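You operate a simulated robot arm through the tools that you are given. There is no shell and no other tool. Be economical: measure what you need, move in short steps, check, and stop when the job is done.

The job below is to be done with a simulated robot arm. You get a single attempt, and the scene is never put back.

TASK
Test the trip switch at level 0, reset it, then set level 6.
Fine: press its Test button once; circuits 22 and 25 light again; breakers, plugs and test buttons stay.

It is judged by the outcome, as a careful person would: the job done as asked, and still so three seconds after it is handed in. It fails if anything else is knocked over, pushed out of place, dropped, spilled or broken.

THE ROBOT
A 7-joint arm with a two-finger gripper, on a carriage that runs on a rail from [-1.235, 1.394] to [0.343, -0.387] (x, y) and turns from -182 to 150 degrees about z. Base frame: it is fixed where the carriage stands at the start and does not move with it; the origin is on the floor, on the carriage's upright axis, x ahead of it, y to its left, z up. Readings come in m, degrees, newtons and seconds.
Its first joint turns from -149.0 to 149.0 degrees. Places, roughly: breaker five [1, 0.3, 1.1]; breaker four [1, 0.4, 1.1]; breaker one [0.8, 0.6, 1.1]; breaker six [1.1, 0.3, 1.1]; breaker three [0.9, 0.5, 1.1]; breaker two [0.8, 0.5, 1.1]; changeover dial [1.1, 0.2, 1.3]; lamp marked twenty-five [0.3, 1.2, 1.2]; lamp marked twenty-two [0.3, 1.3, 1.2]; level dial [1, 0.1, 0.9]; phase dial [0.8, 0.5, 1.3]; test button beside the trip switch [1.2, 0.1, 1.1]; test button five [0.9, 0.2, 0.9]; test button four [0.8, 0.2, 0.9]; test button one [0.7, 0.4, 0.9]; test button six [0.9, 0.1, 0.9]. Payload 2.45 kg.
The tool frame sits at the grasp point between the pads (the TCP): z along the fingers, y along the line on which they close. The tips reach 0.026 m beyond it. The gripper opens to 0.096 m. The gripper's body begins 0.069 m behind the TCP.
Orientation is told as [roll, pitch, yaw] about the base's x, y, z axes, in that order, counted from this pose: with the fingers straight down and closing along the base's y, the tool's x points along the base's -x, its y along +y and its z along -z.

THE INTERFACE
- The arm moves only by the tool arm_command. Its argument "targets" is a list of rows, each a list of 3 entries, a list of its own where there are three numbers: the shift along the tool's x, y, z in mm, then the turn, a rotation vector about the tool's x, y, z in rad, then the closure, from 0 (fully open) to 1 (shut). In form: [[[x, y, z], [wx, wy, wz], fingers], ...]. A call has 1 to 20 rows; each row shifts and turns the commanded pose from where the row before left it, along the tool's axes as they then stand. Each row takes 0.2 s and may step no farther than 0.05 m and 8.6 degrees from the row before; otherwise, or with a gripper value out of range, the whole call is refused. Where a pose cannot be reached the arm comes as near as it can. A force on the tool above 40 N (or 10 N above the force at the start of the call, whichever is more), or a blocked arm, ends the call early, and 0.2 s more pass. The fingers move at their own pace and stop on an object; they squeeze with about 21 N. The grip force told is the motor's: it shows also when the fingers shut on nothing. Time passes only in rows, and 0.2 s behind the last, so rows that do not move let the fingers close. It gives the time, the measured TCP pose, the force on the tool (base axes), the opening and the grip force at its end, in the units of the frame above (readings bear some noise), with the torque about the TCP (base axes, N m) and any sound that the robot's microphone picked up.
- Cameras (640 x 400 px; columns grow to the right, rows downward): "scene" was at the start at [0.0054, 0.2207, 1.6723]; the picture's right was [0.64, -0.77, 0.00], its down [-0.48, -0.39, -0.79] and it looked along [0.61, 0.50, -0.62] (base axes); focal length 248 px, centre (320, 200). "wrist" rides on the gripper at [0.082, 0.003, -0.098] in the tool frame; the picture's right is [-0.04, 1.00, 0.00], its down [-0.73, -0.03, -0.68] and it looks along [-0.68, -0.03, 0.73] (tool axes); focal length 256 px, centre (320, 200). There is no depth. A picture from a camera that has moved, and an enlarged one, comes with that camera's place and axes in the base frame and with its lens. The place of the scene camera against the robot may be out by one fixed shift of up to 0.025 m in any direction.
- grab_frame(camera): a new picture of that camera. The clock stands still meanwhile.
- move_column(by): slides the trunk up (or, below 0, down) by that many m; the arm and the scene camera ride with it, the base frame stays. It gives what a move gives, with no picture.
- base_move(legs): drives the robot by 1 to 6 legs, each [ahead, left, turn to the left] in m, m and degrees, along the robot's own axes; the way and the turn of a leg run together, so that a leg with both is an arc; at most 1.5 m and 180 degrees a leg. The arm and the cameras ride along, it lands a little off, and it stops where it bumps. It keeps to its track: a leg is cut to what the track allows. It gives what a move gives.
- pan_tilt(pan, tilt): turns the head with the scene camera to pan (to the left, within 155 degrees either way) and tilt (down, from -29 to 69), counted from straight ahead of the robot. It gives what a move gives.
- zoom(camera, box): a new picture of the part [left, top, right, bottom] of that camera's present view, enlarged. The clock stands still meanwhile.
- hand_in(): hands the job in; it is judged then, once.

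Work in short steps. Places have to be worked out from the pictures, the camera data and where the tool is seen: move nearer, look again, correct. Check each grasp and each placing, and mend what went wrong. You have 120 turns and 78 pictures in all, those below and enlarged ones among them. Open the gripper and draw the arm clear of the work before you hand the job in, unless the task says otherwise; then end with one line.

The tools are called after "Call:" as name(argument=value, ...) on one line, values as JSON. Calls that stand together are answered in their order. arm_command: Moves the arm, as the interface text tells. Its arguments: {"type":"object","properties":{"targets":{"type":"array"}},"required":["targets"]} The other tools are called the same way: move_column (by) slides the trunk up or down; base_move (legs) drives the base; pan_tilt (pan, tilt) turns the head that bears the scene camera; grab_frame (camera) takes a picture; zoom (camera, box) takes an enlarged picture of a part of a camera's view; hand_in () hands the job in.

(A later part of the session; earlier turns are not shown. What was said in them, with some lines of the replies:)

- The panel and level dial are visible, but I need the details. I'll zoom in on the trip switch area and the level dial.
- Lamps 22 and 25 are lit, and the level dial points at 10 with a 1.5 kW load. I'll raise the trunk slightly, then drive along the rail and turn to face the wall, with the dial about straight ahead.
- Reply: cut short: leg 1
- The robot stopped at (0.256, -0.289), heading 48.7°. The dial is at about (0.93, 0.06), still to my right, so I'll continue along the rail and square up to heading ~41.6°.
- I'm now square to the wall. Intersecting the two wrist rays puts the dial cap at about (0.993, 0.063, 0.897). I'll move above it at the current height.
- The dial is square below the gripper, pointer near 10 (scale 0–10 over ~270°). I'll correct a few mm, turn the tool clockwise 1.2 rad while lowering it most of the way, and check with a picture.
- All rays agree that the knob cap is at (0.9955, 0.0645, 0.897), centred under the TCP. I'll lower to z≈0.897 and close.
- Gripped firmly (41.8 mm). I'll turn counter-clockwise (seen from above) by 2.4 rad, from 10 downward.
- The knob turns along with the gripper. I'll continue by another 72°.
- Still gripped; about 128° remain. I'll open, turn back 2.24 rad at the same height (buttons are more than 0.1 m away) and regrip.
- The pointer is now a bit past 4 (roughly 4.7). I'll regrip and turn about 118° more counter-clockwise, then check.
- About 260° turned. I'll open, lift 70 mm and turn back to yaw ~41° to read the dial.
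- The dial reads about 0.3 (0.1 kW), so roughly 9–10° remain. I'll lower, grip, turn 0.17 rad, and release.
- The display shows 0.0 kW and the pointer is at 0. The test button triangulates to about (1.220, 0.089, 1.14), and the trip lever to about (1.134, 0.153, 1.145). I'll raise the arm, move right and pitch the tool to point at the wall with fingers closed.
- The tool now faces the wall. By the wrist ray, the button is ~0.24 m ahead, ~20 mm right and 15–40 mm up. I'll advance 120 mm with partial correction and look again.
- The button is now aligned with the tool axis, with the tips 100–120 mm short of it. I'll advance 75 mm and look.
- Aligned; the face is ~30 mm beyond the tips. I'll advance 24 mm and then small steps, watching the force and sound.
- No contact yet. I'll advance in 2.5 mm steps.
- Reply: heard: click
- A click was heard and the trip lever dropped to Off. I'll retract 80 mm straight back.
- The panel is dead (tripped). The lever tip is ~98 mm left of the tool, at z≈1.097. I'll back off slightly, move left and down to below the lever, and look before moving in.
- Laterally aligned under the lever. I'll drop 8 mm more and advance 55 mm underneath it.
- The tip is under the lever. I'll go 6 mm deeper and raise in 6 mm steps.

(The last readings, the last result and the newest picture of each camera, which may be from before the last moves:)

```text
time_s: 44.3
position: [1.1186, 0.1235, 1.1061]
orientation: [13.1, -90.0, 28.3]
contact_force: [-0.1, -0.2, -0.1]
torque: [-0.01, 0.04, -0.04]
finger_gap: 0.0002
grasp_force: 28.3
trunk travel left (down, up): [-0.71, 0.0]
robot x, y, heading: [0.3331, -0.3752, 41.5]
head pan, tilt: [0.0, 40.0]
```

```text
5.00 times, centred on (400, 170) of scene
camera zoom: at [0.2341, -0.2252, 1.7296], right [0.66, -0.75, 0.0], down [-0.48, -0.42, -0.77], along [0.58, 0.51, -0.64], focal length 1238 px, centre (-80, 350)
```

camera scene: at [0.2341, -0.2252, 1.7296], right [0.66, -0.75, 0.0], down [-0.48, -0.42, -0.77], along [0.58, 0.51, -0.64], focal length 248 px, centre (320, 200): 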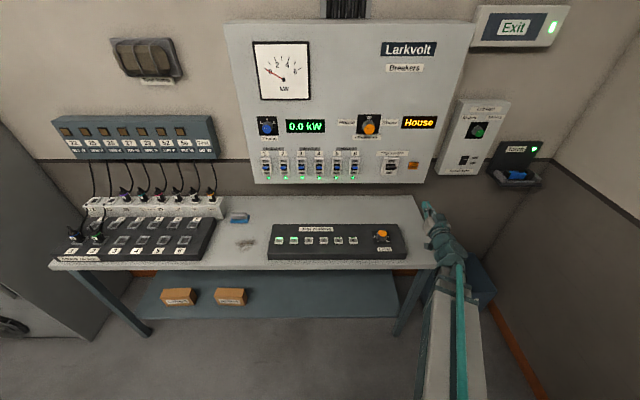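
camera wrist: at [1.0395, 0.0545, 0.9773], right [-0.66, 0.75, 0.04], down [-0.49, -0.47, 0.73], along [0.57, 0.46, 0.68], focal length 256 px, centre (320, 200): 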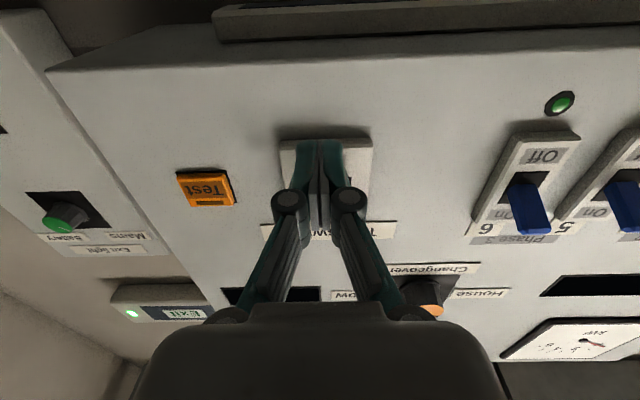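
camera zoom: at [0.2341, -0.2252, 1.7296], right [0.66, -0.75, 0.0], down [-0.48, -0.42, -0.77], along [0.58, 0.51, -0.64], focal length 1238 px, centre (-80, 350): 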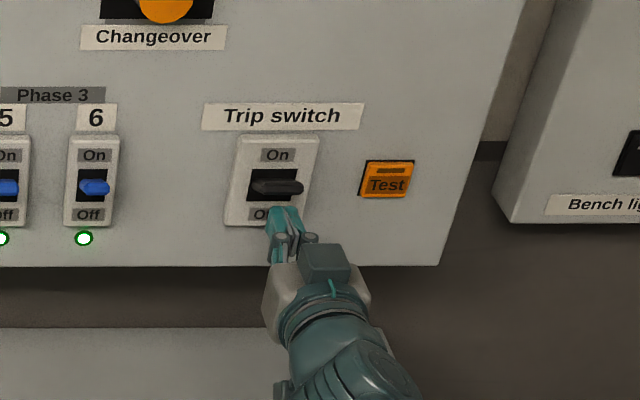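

The lever snapped to On and the LEDs relit. I'll withdraw, turn the tool back to pointing down, and return toward the dial.

Call:
arm_command(targets=[[[8, 0, 0], [0, 0, 0], 1], [[0, 0, -35], [0, 0, 0], 1], [[0, 0, -35], [0, 0, 0], 1], [[0, 0, -35], [0, 0, 0], 1], [[0, 0, -30], [0, 0, 0], 1], [[0, 0, 0], [0, 0.143, 0], 0], [[0, 0, 0], [0, 0.143, 0], 0], [[0, 0, 0], [0, 0.143, 0], 0], [[0, 0, 0], [0, 0.143, 0], 0], [[0, 0, 0], [0, 0.143, 0], 0], [[0, 0, 0], [0, 0.143, 0], 0], [[0, 0, 0], [0, 0.143, 0], 0], [[0, 0, 0], [0, 0.143, 0], 0], [[0, 0, 0], [0, 0.143, 0], 0], [[0, 0, 0], [0, 0.143, 0], 0], [[0, 0, 0], [0, 0.141, 0], 0], [[0, 0, 0], [0, 0, 0], 0]])

Call:
grab_frame(camera="scene")

```text
time_s: 47.9
position: [1.0185, 0.0332, 1.0985]
orientation: [0.0, 0.1, 41.3]
contact_force: [-0.1, 0.1, 0.0]
torque: [0.02, 0.0, 0.02]
finger_gap: 0.0961
grasp_force: 0.2
trunk travel left (down, up): [-0.71, 0.0]
robot x, y, heading: [0.3313, -0.3771, 41.7]
head pan, tilt: [0.0, 40.0]
```

```text
41 pictures are left
camera scene: at [0.234, -0.2252, 1.7296], right [0.66, -0.75, 0.0], down [-0.48, -0.42, -0.77], along [0.58, 0.51, -0.64], focal length 248 px, centre (320, 200)
```

scene: 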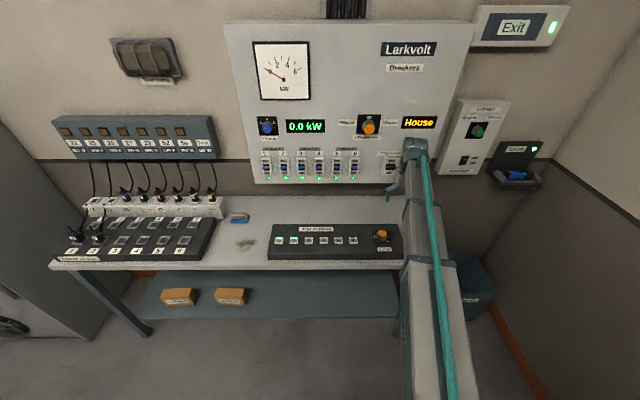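

The display is back and the changeover reads House. I'll go over the dial (39 mm left), turn counter-clockwise 1.28 rad while lowering, ready for a clockwise turn.

Call:
arm_command(targets=[[[-3, 39, 0], [0, 0, 0], 0], [[0, 0, 20], [0, 0, -0.142], 0], [[0, 0, 20], [0, 0, -0.142], 0], [[0, 0, 20], [0, 0, -0.142], 0], [[0, 0, 20], [0, 0, -0.142], 0], [[0, 0, 20], [0, 0, -0.142], 0], [[0, 0, 20], [0, 0, -0.142], 0], [[0, 0, 0], [0, 0, -0.142], 0], [[0, 0, 0], [0, 0, -0.142], 0], [[0, 0, 0], [0, 0, -0.142], 0], [[0, 0, 0], [0, 0, 0], 0]])

Call:
grab_frame(camera="wrist")

```text
time_s: 50.3
position: [0.9946, 0.0657, 0.9782]
orientation: [0.0, 0.0, 114.7]
contact_force: [0.0, -0.3, -0.2]
torque: [0.0, -0.02, 0.0]
finger_gap: 0.0961
grasp_force: 0.0
trunk travel left (down, up): [-0.71, 0.0]
robot x, y, heading: [0.3323, -0.3757, 41.3]
head pan, tilt: [0.0, 40.0]
```

```text
40 pictures are left
camera wrist: at [1.027, -0.0116, 1.0762], right [-0.92, -0.38, 0.0], down [-0.28, 0.68, 0.68], along [-0.26, 0.63, -0.73], focal length 256 px, centre (320, 200)
```

wrist: 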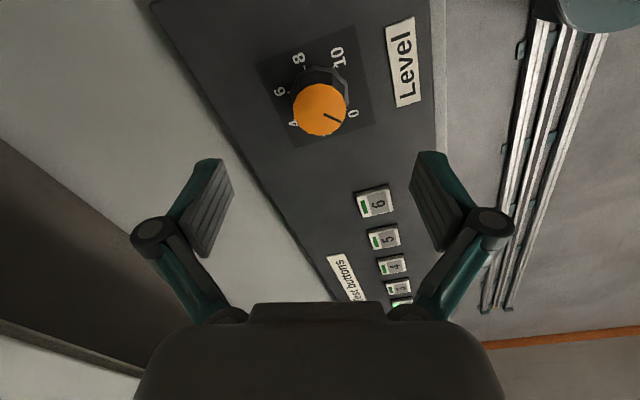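

Centred, pointer at 0. I'll lower to z≈0.90 and grip.

Call:
arm_command(targets=[[[0, 0, 20], [0, 0, 0], 0], [[0, 0, 20], [0, 0, 0], 0], [[0, 0, 20], [0, 0, 0], 0], [[0, 0, 18], [0, 0, 0], 0], [[0, 0, 0], [0, 0, 0], 1], [[0, 0, 0], [0, 0, 0], 1], [[0, 0, 0], [0, 0, 0], 1], [[0, 0, 0], [0, 0, 0], 1], [[0, 0, 0], [0, 0, 0], 1]])

Call:
arm_command(targets=[[[0, 0, 0], [0, 0, 0.141], 1], [[0, 0, 0], [0, 0, 0.141], 1], [[0, 0, 0], [0, 0, 0.141], 1], [[0, 0, 0], [0, 0, 0.141], 1], [[0, 0, 0], [0, 0, 0.141], 1], [[0, 0, 0], [0, 0, 0.141], 1], [[0, 0, 0], [0, 0, 0.141], 1], [[0, 0, 0], [0, 0, 0.141], 1], [[0, 0, 0], [0, 0, 0.141], 1], [[0, 0, 0], [0, 0, 0.141], 1], [[0, 0, 0], [0, 0, 0.141], 1], [[0, 0, 0], [0, 0, 0.141], 1], [[0, 0, 0], [0, 0, 0.141], 1], [[0, 0, 0], [0, 0, 0.141], 1], [[0, 0, 0], [0, 0, 0.141], 1], [[0, 0, 0], [0, 0, 0.141], 1], [[0, 0, 0], [0, 0, 0.141], 1], [[0, 0, 0], [0, 0, 0], 1]])

Call:
grab_frame(camera="wrist")

Call:
grab_frame(camera="scene")

```text
time_s: 52.3
position: [0.9953, 0.0668, 0.9004]
orientation: [0.0, 0.0, 114.7]
contact_force: [2.1, 2.1, 1.4]
torque: [0.05, -0.15, -0.02]
finger_gap: 0.0419
grasp_force: 44.9
trunk travel left (down, up): [-0.71, 0.0]
robot x, y, heading: [0.3294, -0.3793, 41.5]
head pan, tilt: [0.0, 40.0]
```

```text
time_s: 54.9
position: [0.9965, 0.0653, 0.9]
orientation: [0.0, -0.5, 18.7]
contact_force: [4.1, -0.8, 3.3]
torque: [-0.13, 0.5, 0.02]
finger_gap: 0.0419
grasp_force: 44.9
trunk travel left (down, up): [-0.71, 0.0]
robot x, y, heading: [0.3341, -0.3751, 41.4]
head pan, tilt: [0.0, 40.0]
stopped in row 13: the force on the tool passed its limit at 40 N (the readings are from after the stop); the commanded pose is now the measured one
```

```text
39 pictures are left
camera wrist: at [0.919, 0.0399, 0.997], right [-0.28, 0.96, 0.0], down [0.7, 0.2, 0.69], along [0.66, 0.19, -0.73], focal length 256 px, centre (320, 200)
```

wrist: 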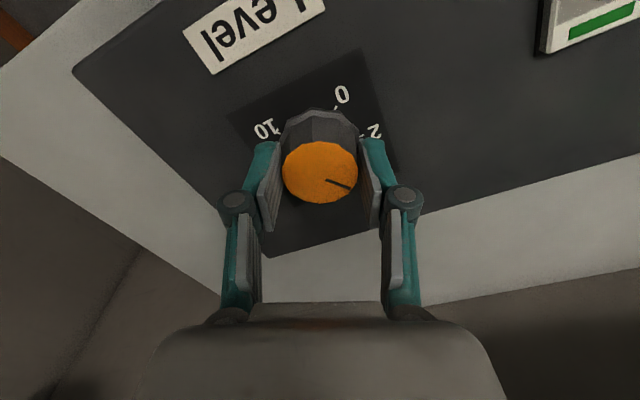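

```text
38 pictures are left
camera scene: at [0.2344, -0.2253, 1.7293], right [0.66, -0.75, 0.0], down [-0.48, -0.42, -0.77], along [0.58, 0.51, -0.64], focal length 248 px, centre (320, 200)
```

scene: 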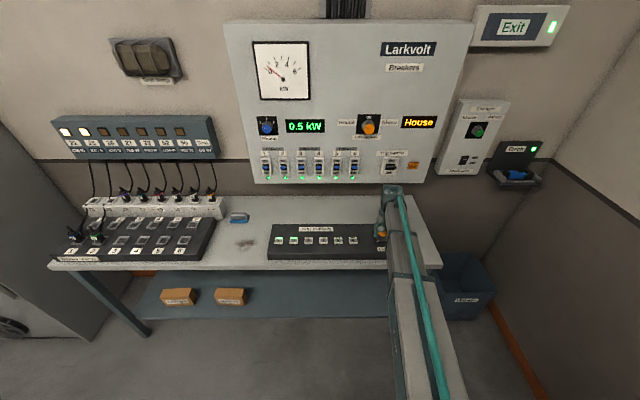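

A side force stopped the turn after 96° (about level 3.5, 0.5 kW, lamps 22 and 25 lit). I'll open to relieve it, rotate back about 56°, and look before regripping.

Call:
arm_command(targets=[[[0, 0, 0], [0, 0, 0], 0.2], [[0, 0, 0], [0, 0, 0], 0.2], [[0, 0, 0], [0, 0.009, 0], 0.2], [[0, 0, 0], [0, 0, -0.14], 0.2], [[0, 0, 0], [0, 0, -0.14], 0.2], [[0, 0, 0], [0, 0, -0.14], 0.2], [[0, 0, 0], [0, 0, -0.14], 0.2], [[0, 0, 0], [0, 0, -0.14], 0.2], [[0, 0, 0], [0, 0, -0.14], 0.2], [[0, 0, 0], [0, 0, -0.14], 0.2], [[0, 0, 0], [0, 0, 0], 0.2]])

Call:
grab_frame(camera="wrist")

```text
time_s: 57.3
position: [0.9975, 0.064, 0.9008]
orientation: [-0.1, 0.0, 75.0]
contact_force: [0.0, 0.6, -0.2]
torque: [-0.03, 0.01, -0.02]
finger_gap: 0.0767
grasp_force: 0.1
trunk travel left (down, up): [-0.71, 0.0]
robot x, y, heading: [0.3345, -0.3764, 41.1]
head pan, tilt: [0.0, 40.0]
```

```text
37 pictures are left
camera wrist: at [0.9732, -0.0141, 0.9985], right [-0.95, 0.3, 0.0], down [0.22, 0.7, 0.68], along [0.2, 0.65, -0.73], focal length 256 px, centre (320, 200)
```

wrist: 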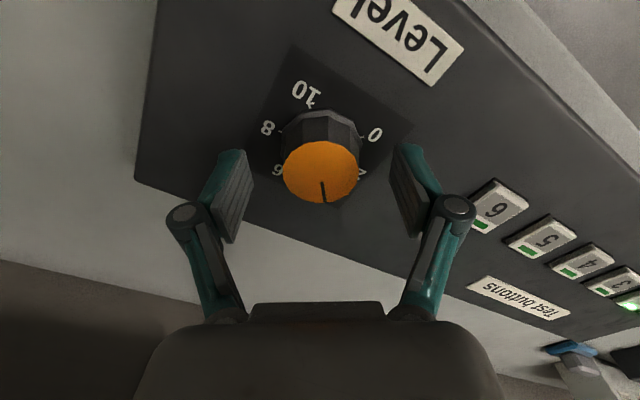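

The pointer reads ~3.6, needing about 64° more clockwise. I'll regrip and turn 60°, then release and read.

Call:
arm_command(targets=[[[0, 0, 0], [0, 0, 0], 1], [[0, 0, 0], [0, 0, 0], 1], [[0, 0, 0], [0, 0, 0], 1], [[0, 0, 0], [0, 0, 0], 1], [[0, 0, 0], [0, 0, 0.131], 1], [[0, 0, 0], [0, 0, 0.131], 1], [[0, 0, 0], [0, 0, 0.131], 1], [[0, 0, 0], [0, 0, 0.131], 1], [[0, 0, 0], [0, 0, 0.131], 1], [[0, 0, 0], [0, 0, 0.131], 1], [[0, 0, 0], [0, 0, 0.131], 1], [[0, 0, 0], [0, 0, 0.131], 1], [[0, 0, 0], [0, 0, 0], 1]])

Call:
arm_command(targets=[[[0, 0, 0], [0, 0, 0], 0], [[0, 0, 0], [0, 0, 0], 0], [[0, 0, 0], [0, 0, 0], 0], [[0, 0, -20], [0, 0, 0], 0], [[0, 0, -25], [0, 0, -0.12], 0], [[0, 0, -25], [0, 0, -0.12], 0], [[0, 0, 0], [0, 0, -0.12], 0], [[0, 0, 0], [0, 0, -0.1], 0], [[0, 0, 0], [0, 0, 0], 0]])

Call:
zoom(camera="wrist", box=[220, 40, 420, 165])

Call:
zoom(camera="scene", box=[230, 30, 450, 170])

```text
time_s: 60.1
position: [0.9978, 0.0642, 0.9009]
orientation: [0.0, -0.1, 14.6]
contact_force: [6.0, -4.7, 6.2]
torque: [0.02, -0.28, -0.02]
finger_gap: 0.0417
grasp_force: 44.9
trunk travel left (down, up): [-0.71, 0.0]
robot x, y, heading: [0.3345, -0.3738, 41.2]
head pan, tilt: [0.0, 40.0]
```

```text
time_s: 62.1
position: [0.9956, 0.0657, 0.9716]
orientation: [0.1, 0.1, 41.2]
contact_force: [-0.2, 0.1, -0.7]
torque: [0.02, 0.0, 0.02]
finger_gap: 0.0961
grasp_force: 0.0
trunk travel left (down, up): [-0.71, 0.0]
robot x, y, heading: [0.3334, -0.3764, 41.2]
head pan, tilt: [0.0, 40.0]
```

```text
3.20 times, centred on (320, 102) of wrist
camera zoom: at [0.9331, 0.0125, 1.0683], right [-0.63, 0.78, 0.0], down [0.57, 0.46, 0.68], along [0.53, 0.43, -0.73], focal length 819 px, centre (320, 512)
```

zoom: 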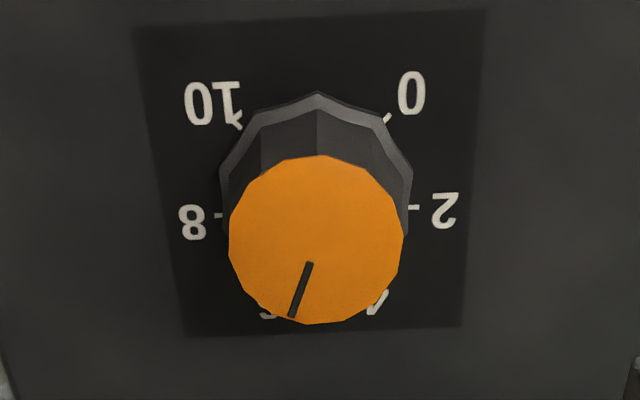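

```text
2.86 times, centred on (340, 100) of scene
camera zoom: at [0.2342, -0.2252, 1.7296], right [0.66, -0.75, 0.0], down [-0.48, -0.42, -0.77], along [0.58, 0.51, -0.64], focal length 707 px, centre (263, 486)
```

zoom: 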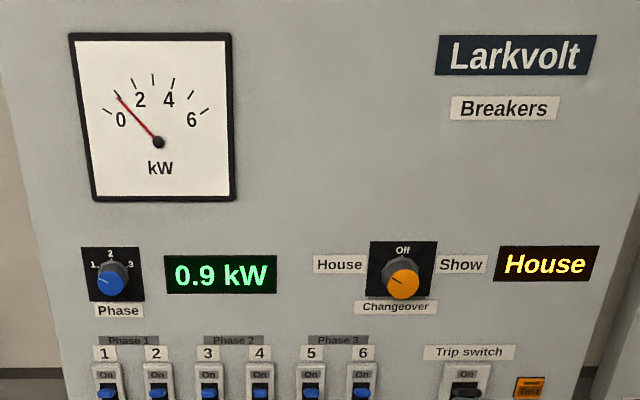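

Display 0.9 kW, pointer ~5.7; about 7° more clockwise is needed. I'll regrip and turn 0.12 rad.

Call:
arm_command(targets=[[[0, 0, 25], [0, 0, 0], 0], [[0, 0, 25], [0, 0, 0], 0], [[0, 0, 20], [0, 0, 0], 0], [[0, 0, 0], [0, 0, 0], 1], [[0, 0, 0], [0, 0, 0], 1], [[0, 0, 0], [0, 0, 0], 1], [[0, 0, 0], [0, 0, 0], 1], [[0, 0, 0], [0, 0, 0], 1], [[0, 0, 0], [0, 0, 0.06], 1], [[0, 0, 0], [0, 0, 0.06], 1], [[0, 0, 0], [0, 0, 0], 1], [[0, 0, 0], [0, 0, 0], 1]])

Call:
arm_command(targets=[[[0, 0, 0], [0, 0, 0], 0], [[0, 0, 0], [0, 0, 0], 0], [[0, 0, 0], [0, 0, 0], 0], [[0, 0, -20], [0, 0, 0], 0], [[0, 0, -25], [0, 0, -0.06], 0], [[0, 0, -25], [0, 0, -0.06], 0], [[0, 0, 0], [0, 0, 0], 0]])

Call:
zoom(camera="wrist", box=[220, 40, 420, 165])

```text
time_s: 64.7
position: [0.9977, 0.0654, 0.9011]
orientation: [0.1, -0.1, 34.2]
contact_force: [13.6, 1.3, -0.5]
torque: [-0.11, -0.41, 0.0]
finger_gap: 0.0413
grasp_force: 44.8
trunk travel left (down, up): [-0.71, 0.0]
robot x, y, heading: [0.3309, -0.3755, 41.4]
head pan, tilt: [0.0, 40.0]
```

```text
time_s: 66.3
position: [0.9949, 0.0663, 0.9686]
orientation: [0.1, 0.0, 41.3]
contact_force: [-0.2, -0.4, 0.9]
torque: [-0.01, 0.03, -0.01]
finger_gap: 0.0959
grasp_force: 0.0
trunk travel left (down, up): [-0.71, 0.0]
robot x, y, heading: [0.3341, -0.3758, 41.3]
head pan, tilt: [0.0, 40.0]
```

```text
3.20 times, centred on (320, 102) of wrist
camera zoom: at [0.9335, 0.0138, 1.0667], right [-0.63, 0.78, 0.0], down [0.57, 0.46, 0.68], along [0.53, 0.43, -0.73], focal length 819 px, centre (320, 512)
```

zoom: 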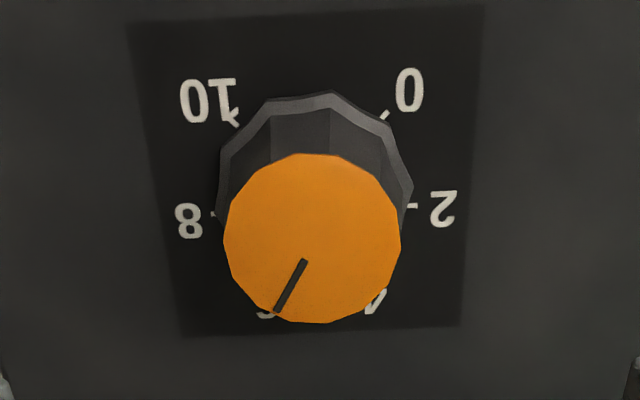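

The pointer now lines up with 6. I'll draw the arm up and clear to the left-back, then verify everything with the scene camera.

Call:
arm_command(targets=[[[20, 0, -40], [0, 0, 0], 0], [[30, 30, -30], [0, 0, 0], 0], [[30, 40, 0], [0, 0, 0], 0], [[20, 40, 0], [0, 0, 0], 0], [[0, 40, 0], [0, 0, 0], 0], [[0, 40, 0], [0, 0, 0], 0], [[0, 0, 0], [0, 0, 0], 0]])

Call:
grab_frame(camera="scene")

Call:
zoom(camera="scene", box=[350, 215, 414, 255])

Call:
grab_frame(camera="wrist")

```text
refused: row 2 steps farther than a row can; nothing moved
```

```text
33 pictures are left
camera scene: at [0.2343, -0.2252, 1.7296], right [0.66, -0.75, 0.0], down [-0.48, -0.42, -0.77], along [0.58, 0.51, -0.64], focal length 248 px, centre (320, 200)
```

scene: 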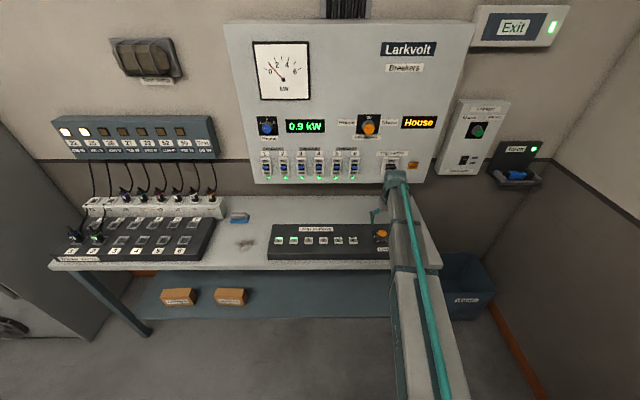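

```text
10.00 times, centred on (382, 235) of scene
camera zoom: at [0.2343, -0.2252, 1.7296], right [0.66, -0.75, 0.0], down [-0.48, -0.42, -0.77], along [0.58, 0.51, -0.64], focal length 2476 px, centre (-300, -150)
```

zoom: 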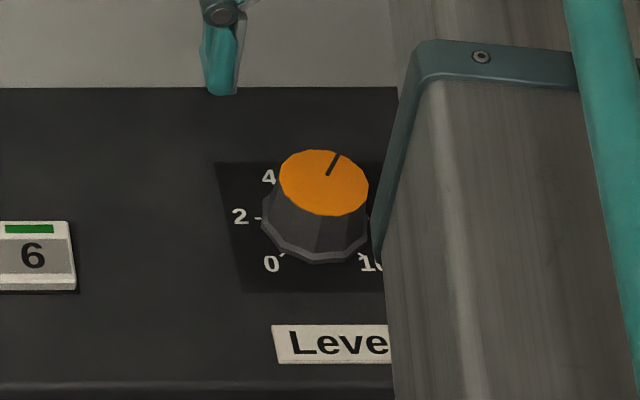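

```text
31 pictures are left
camera wrist: at [0.9335, 0.0138, 1.0667], right [-0.63, 0.78, 0.0], down [0.57, 0.46, 0.68], along [0.53, 0.43, -0.73], focal length 256 px, centre (320, 200)
```

wrist: 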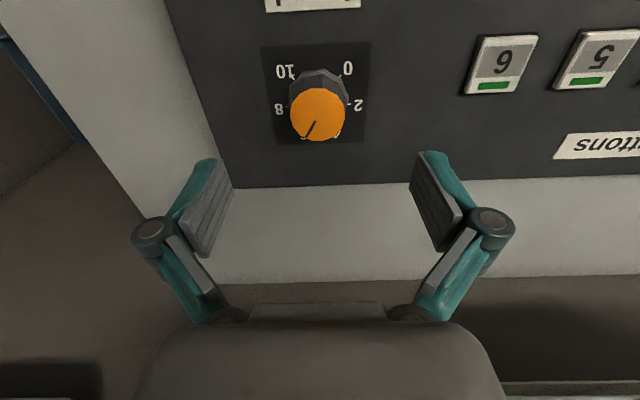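

One row was too long; I'll retry with smaller steps, moving up, back and left, then check.

Call:
arm_command(targets=[[[0, 0, -40], [0, 0, 0], 0], [[20, 20, -30], [0, 0, 0], 0], [[30, 35, 0], [0, 0, 0], 0], [[25, 40, 0], [0, 0, 0], 0], [[25, 40, 0], [0, 0, 0], 0], [[0, 45, 0], [0, 0, 0], 0], [[0, 45, 0], [0, 0, 0], 0], [[0, 0, 0], [0, 0, 0], 0]])

Call:
grab_frame(camera="scene")

Call:
zoom(camera="scene", box=[350, 215, 414, 255])

Call:
grab_frame(camera="wrist")

```text
time_s: 68.1
position: [0.7731, 0.1687, 1.0433]
orientation: [0.0, 0.1, 41.1]
contact_force: [0.2, 0.0, 0.2]
torque: [-0.01, -0.01, 0.01]
finger_gap: 0.0958
grasp_force: 0.0
trunk travel left (down, up): [-0.71, 0.0]
robot x, y, heading: [0.3334, -0.3749, 41.2]
head pan, tilt: [0.0, 40.0]
```

```text
30 pictures are left
camera scene: at [0.2344, -0.2254, 1.7296], right [0.66, -0.75, 0.0], down [-0.48, -0.42, -0.77], along [0.58, 0.51, -0.64], focal length 248 px, centre (320, 200)
```

scene: 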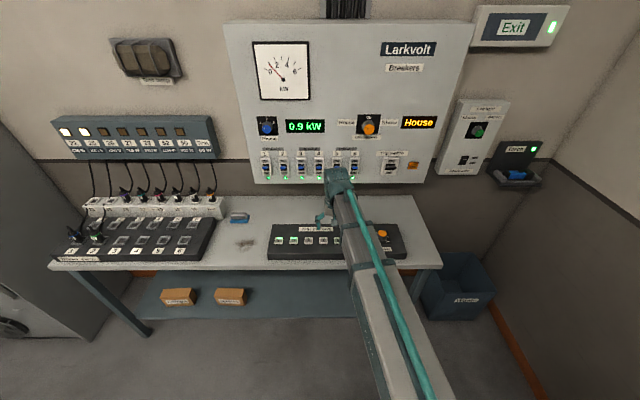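

```text
10.00 times, centred on (382, 235) of scene
camera zoom: at [0.2344, -0.2254, 1.7296], right [0.66, -0.75, 0.0], down [-0.48, -0.42, -0.77], along [0.58, 0.51, -0.64], focal length 2476 px, centre (-300, -150)
```

zoom: 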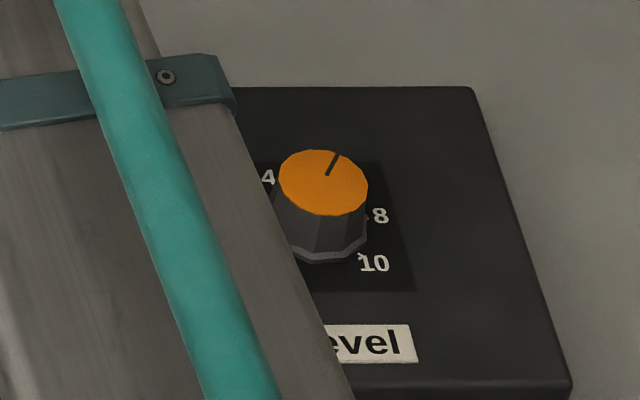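

```text
28 pictures are left
camera wrist: at [0.7086, 0.1163, 1.1402], right [-0.63, 0.78, 0.0], down [0.57, 0.46, 0.68], along [0.53, 0.43, -0.73], focal length 256 px, centre (320, 200)
```

wrist: 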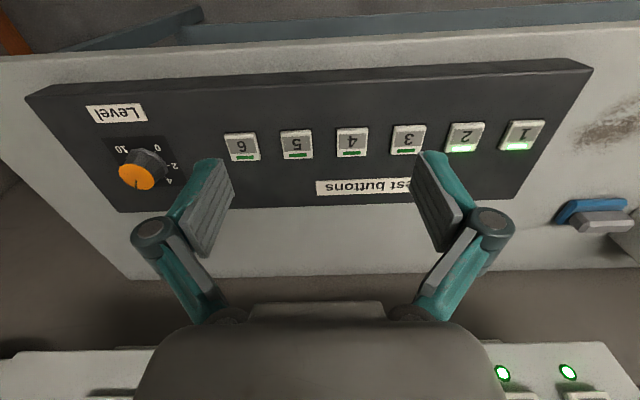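

The scene ray gives the pointer 28° past upright, which is level 6.0. The display shows 0.9 kW, lamps 22 and 25 are lit, the trip switch is on, and breakers and test buttons are unchanged. The gripper is open and clear, so I'm handing in.

Call:
hand_in()

```text
The job is handed in.
```

I tested the trip switch at level 0, reset it, and set the level dial to 6; circuits 22 and 25 are lit again, and the breakers, plugs and test buttons look unchanged in the pictures.
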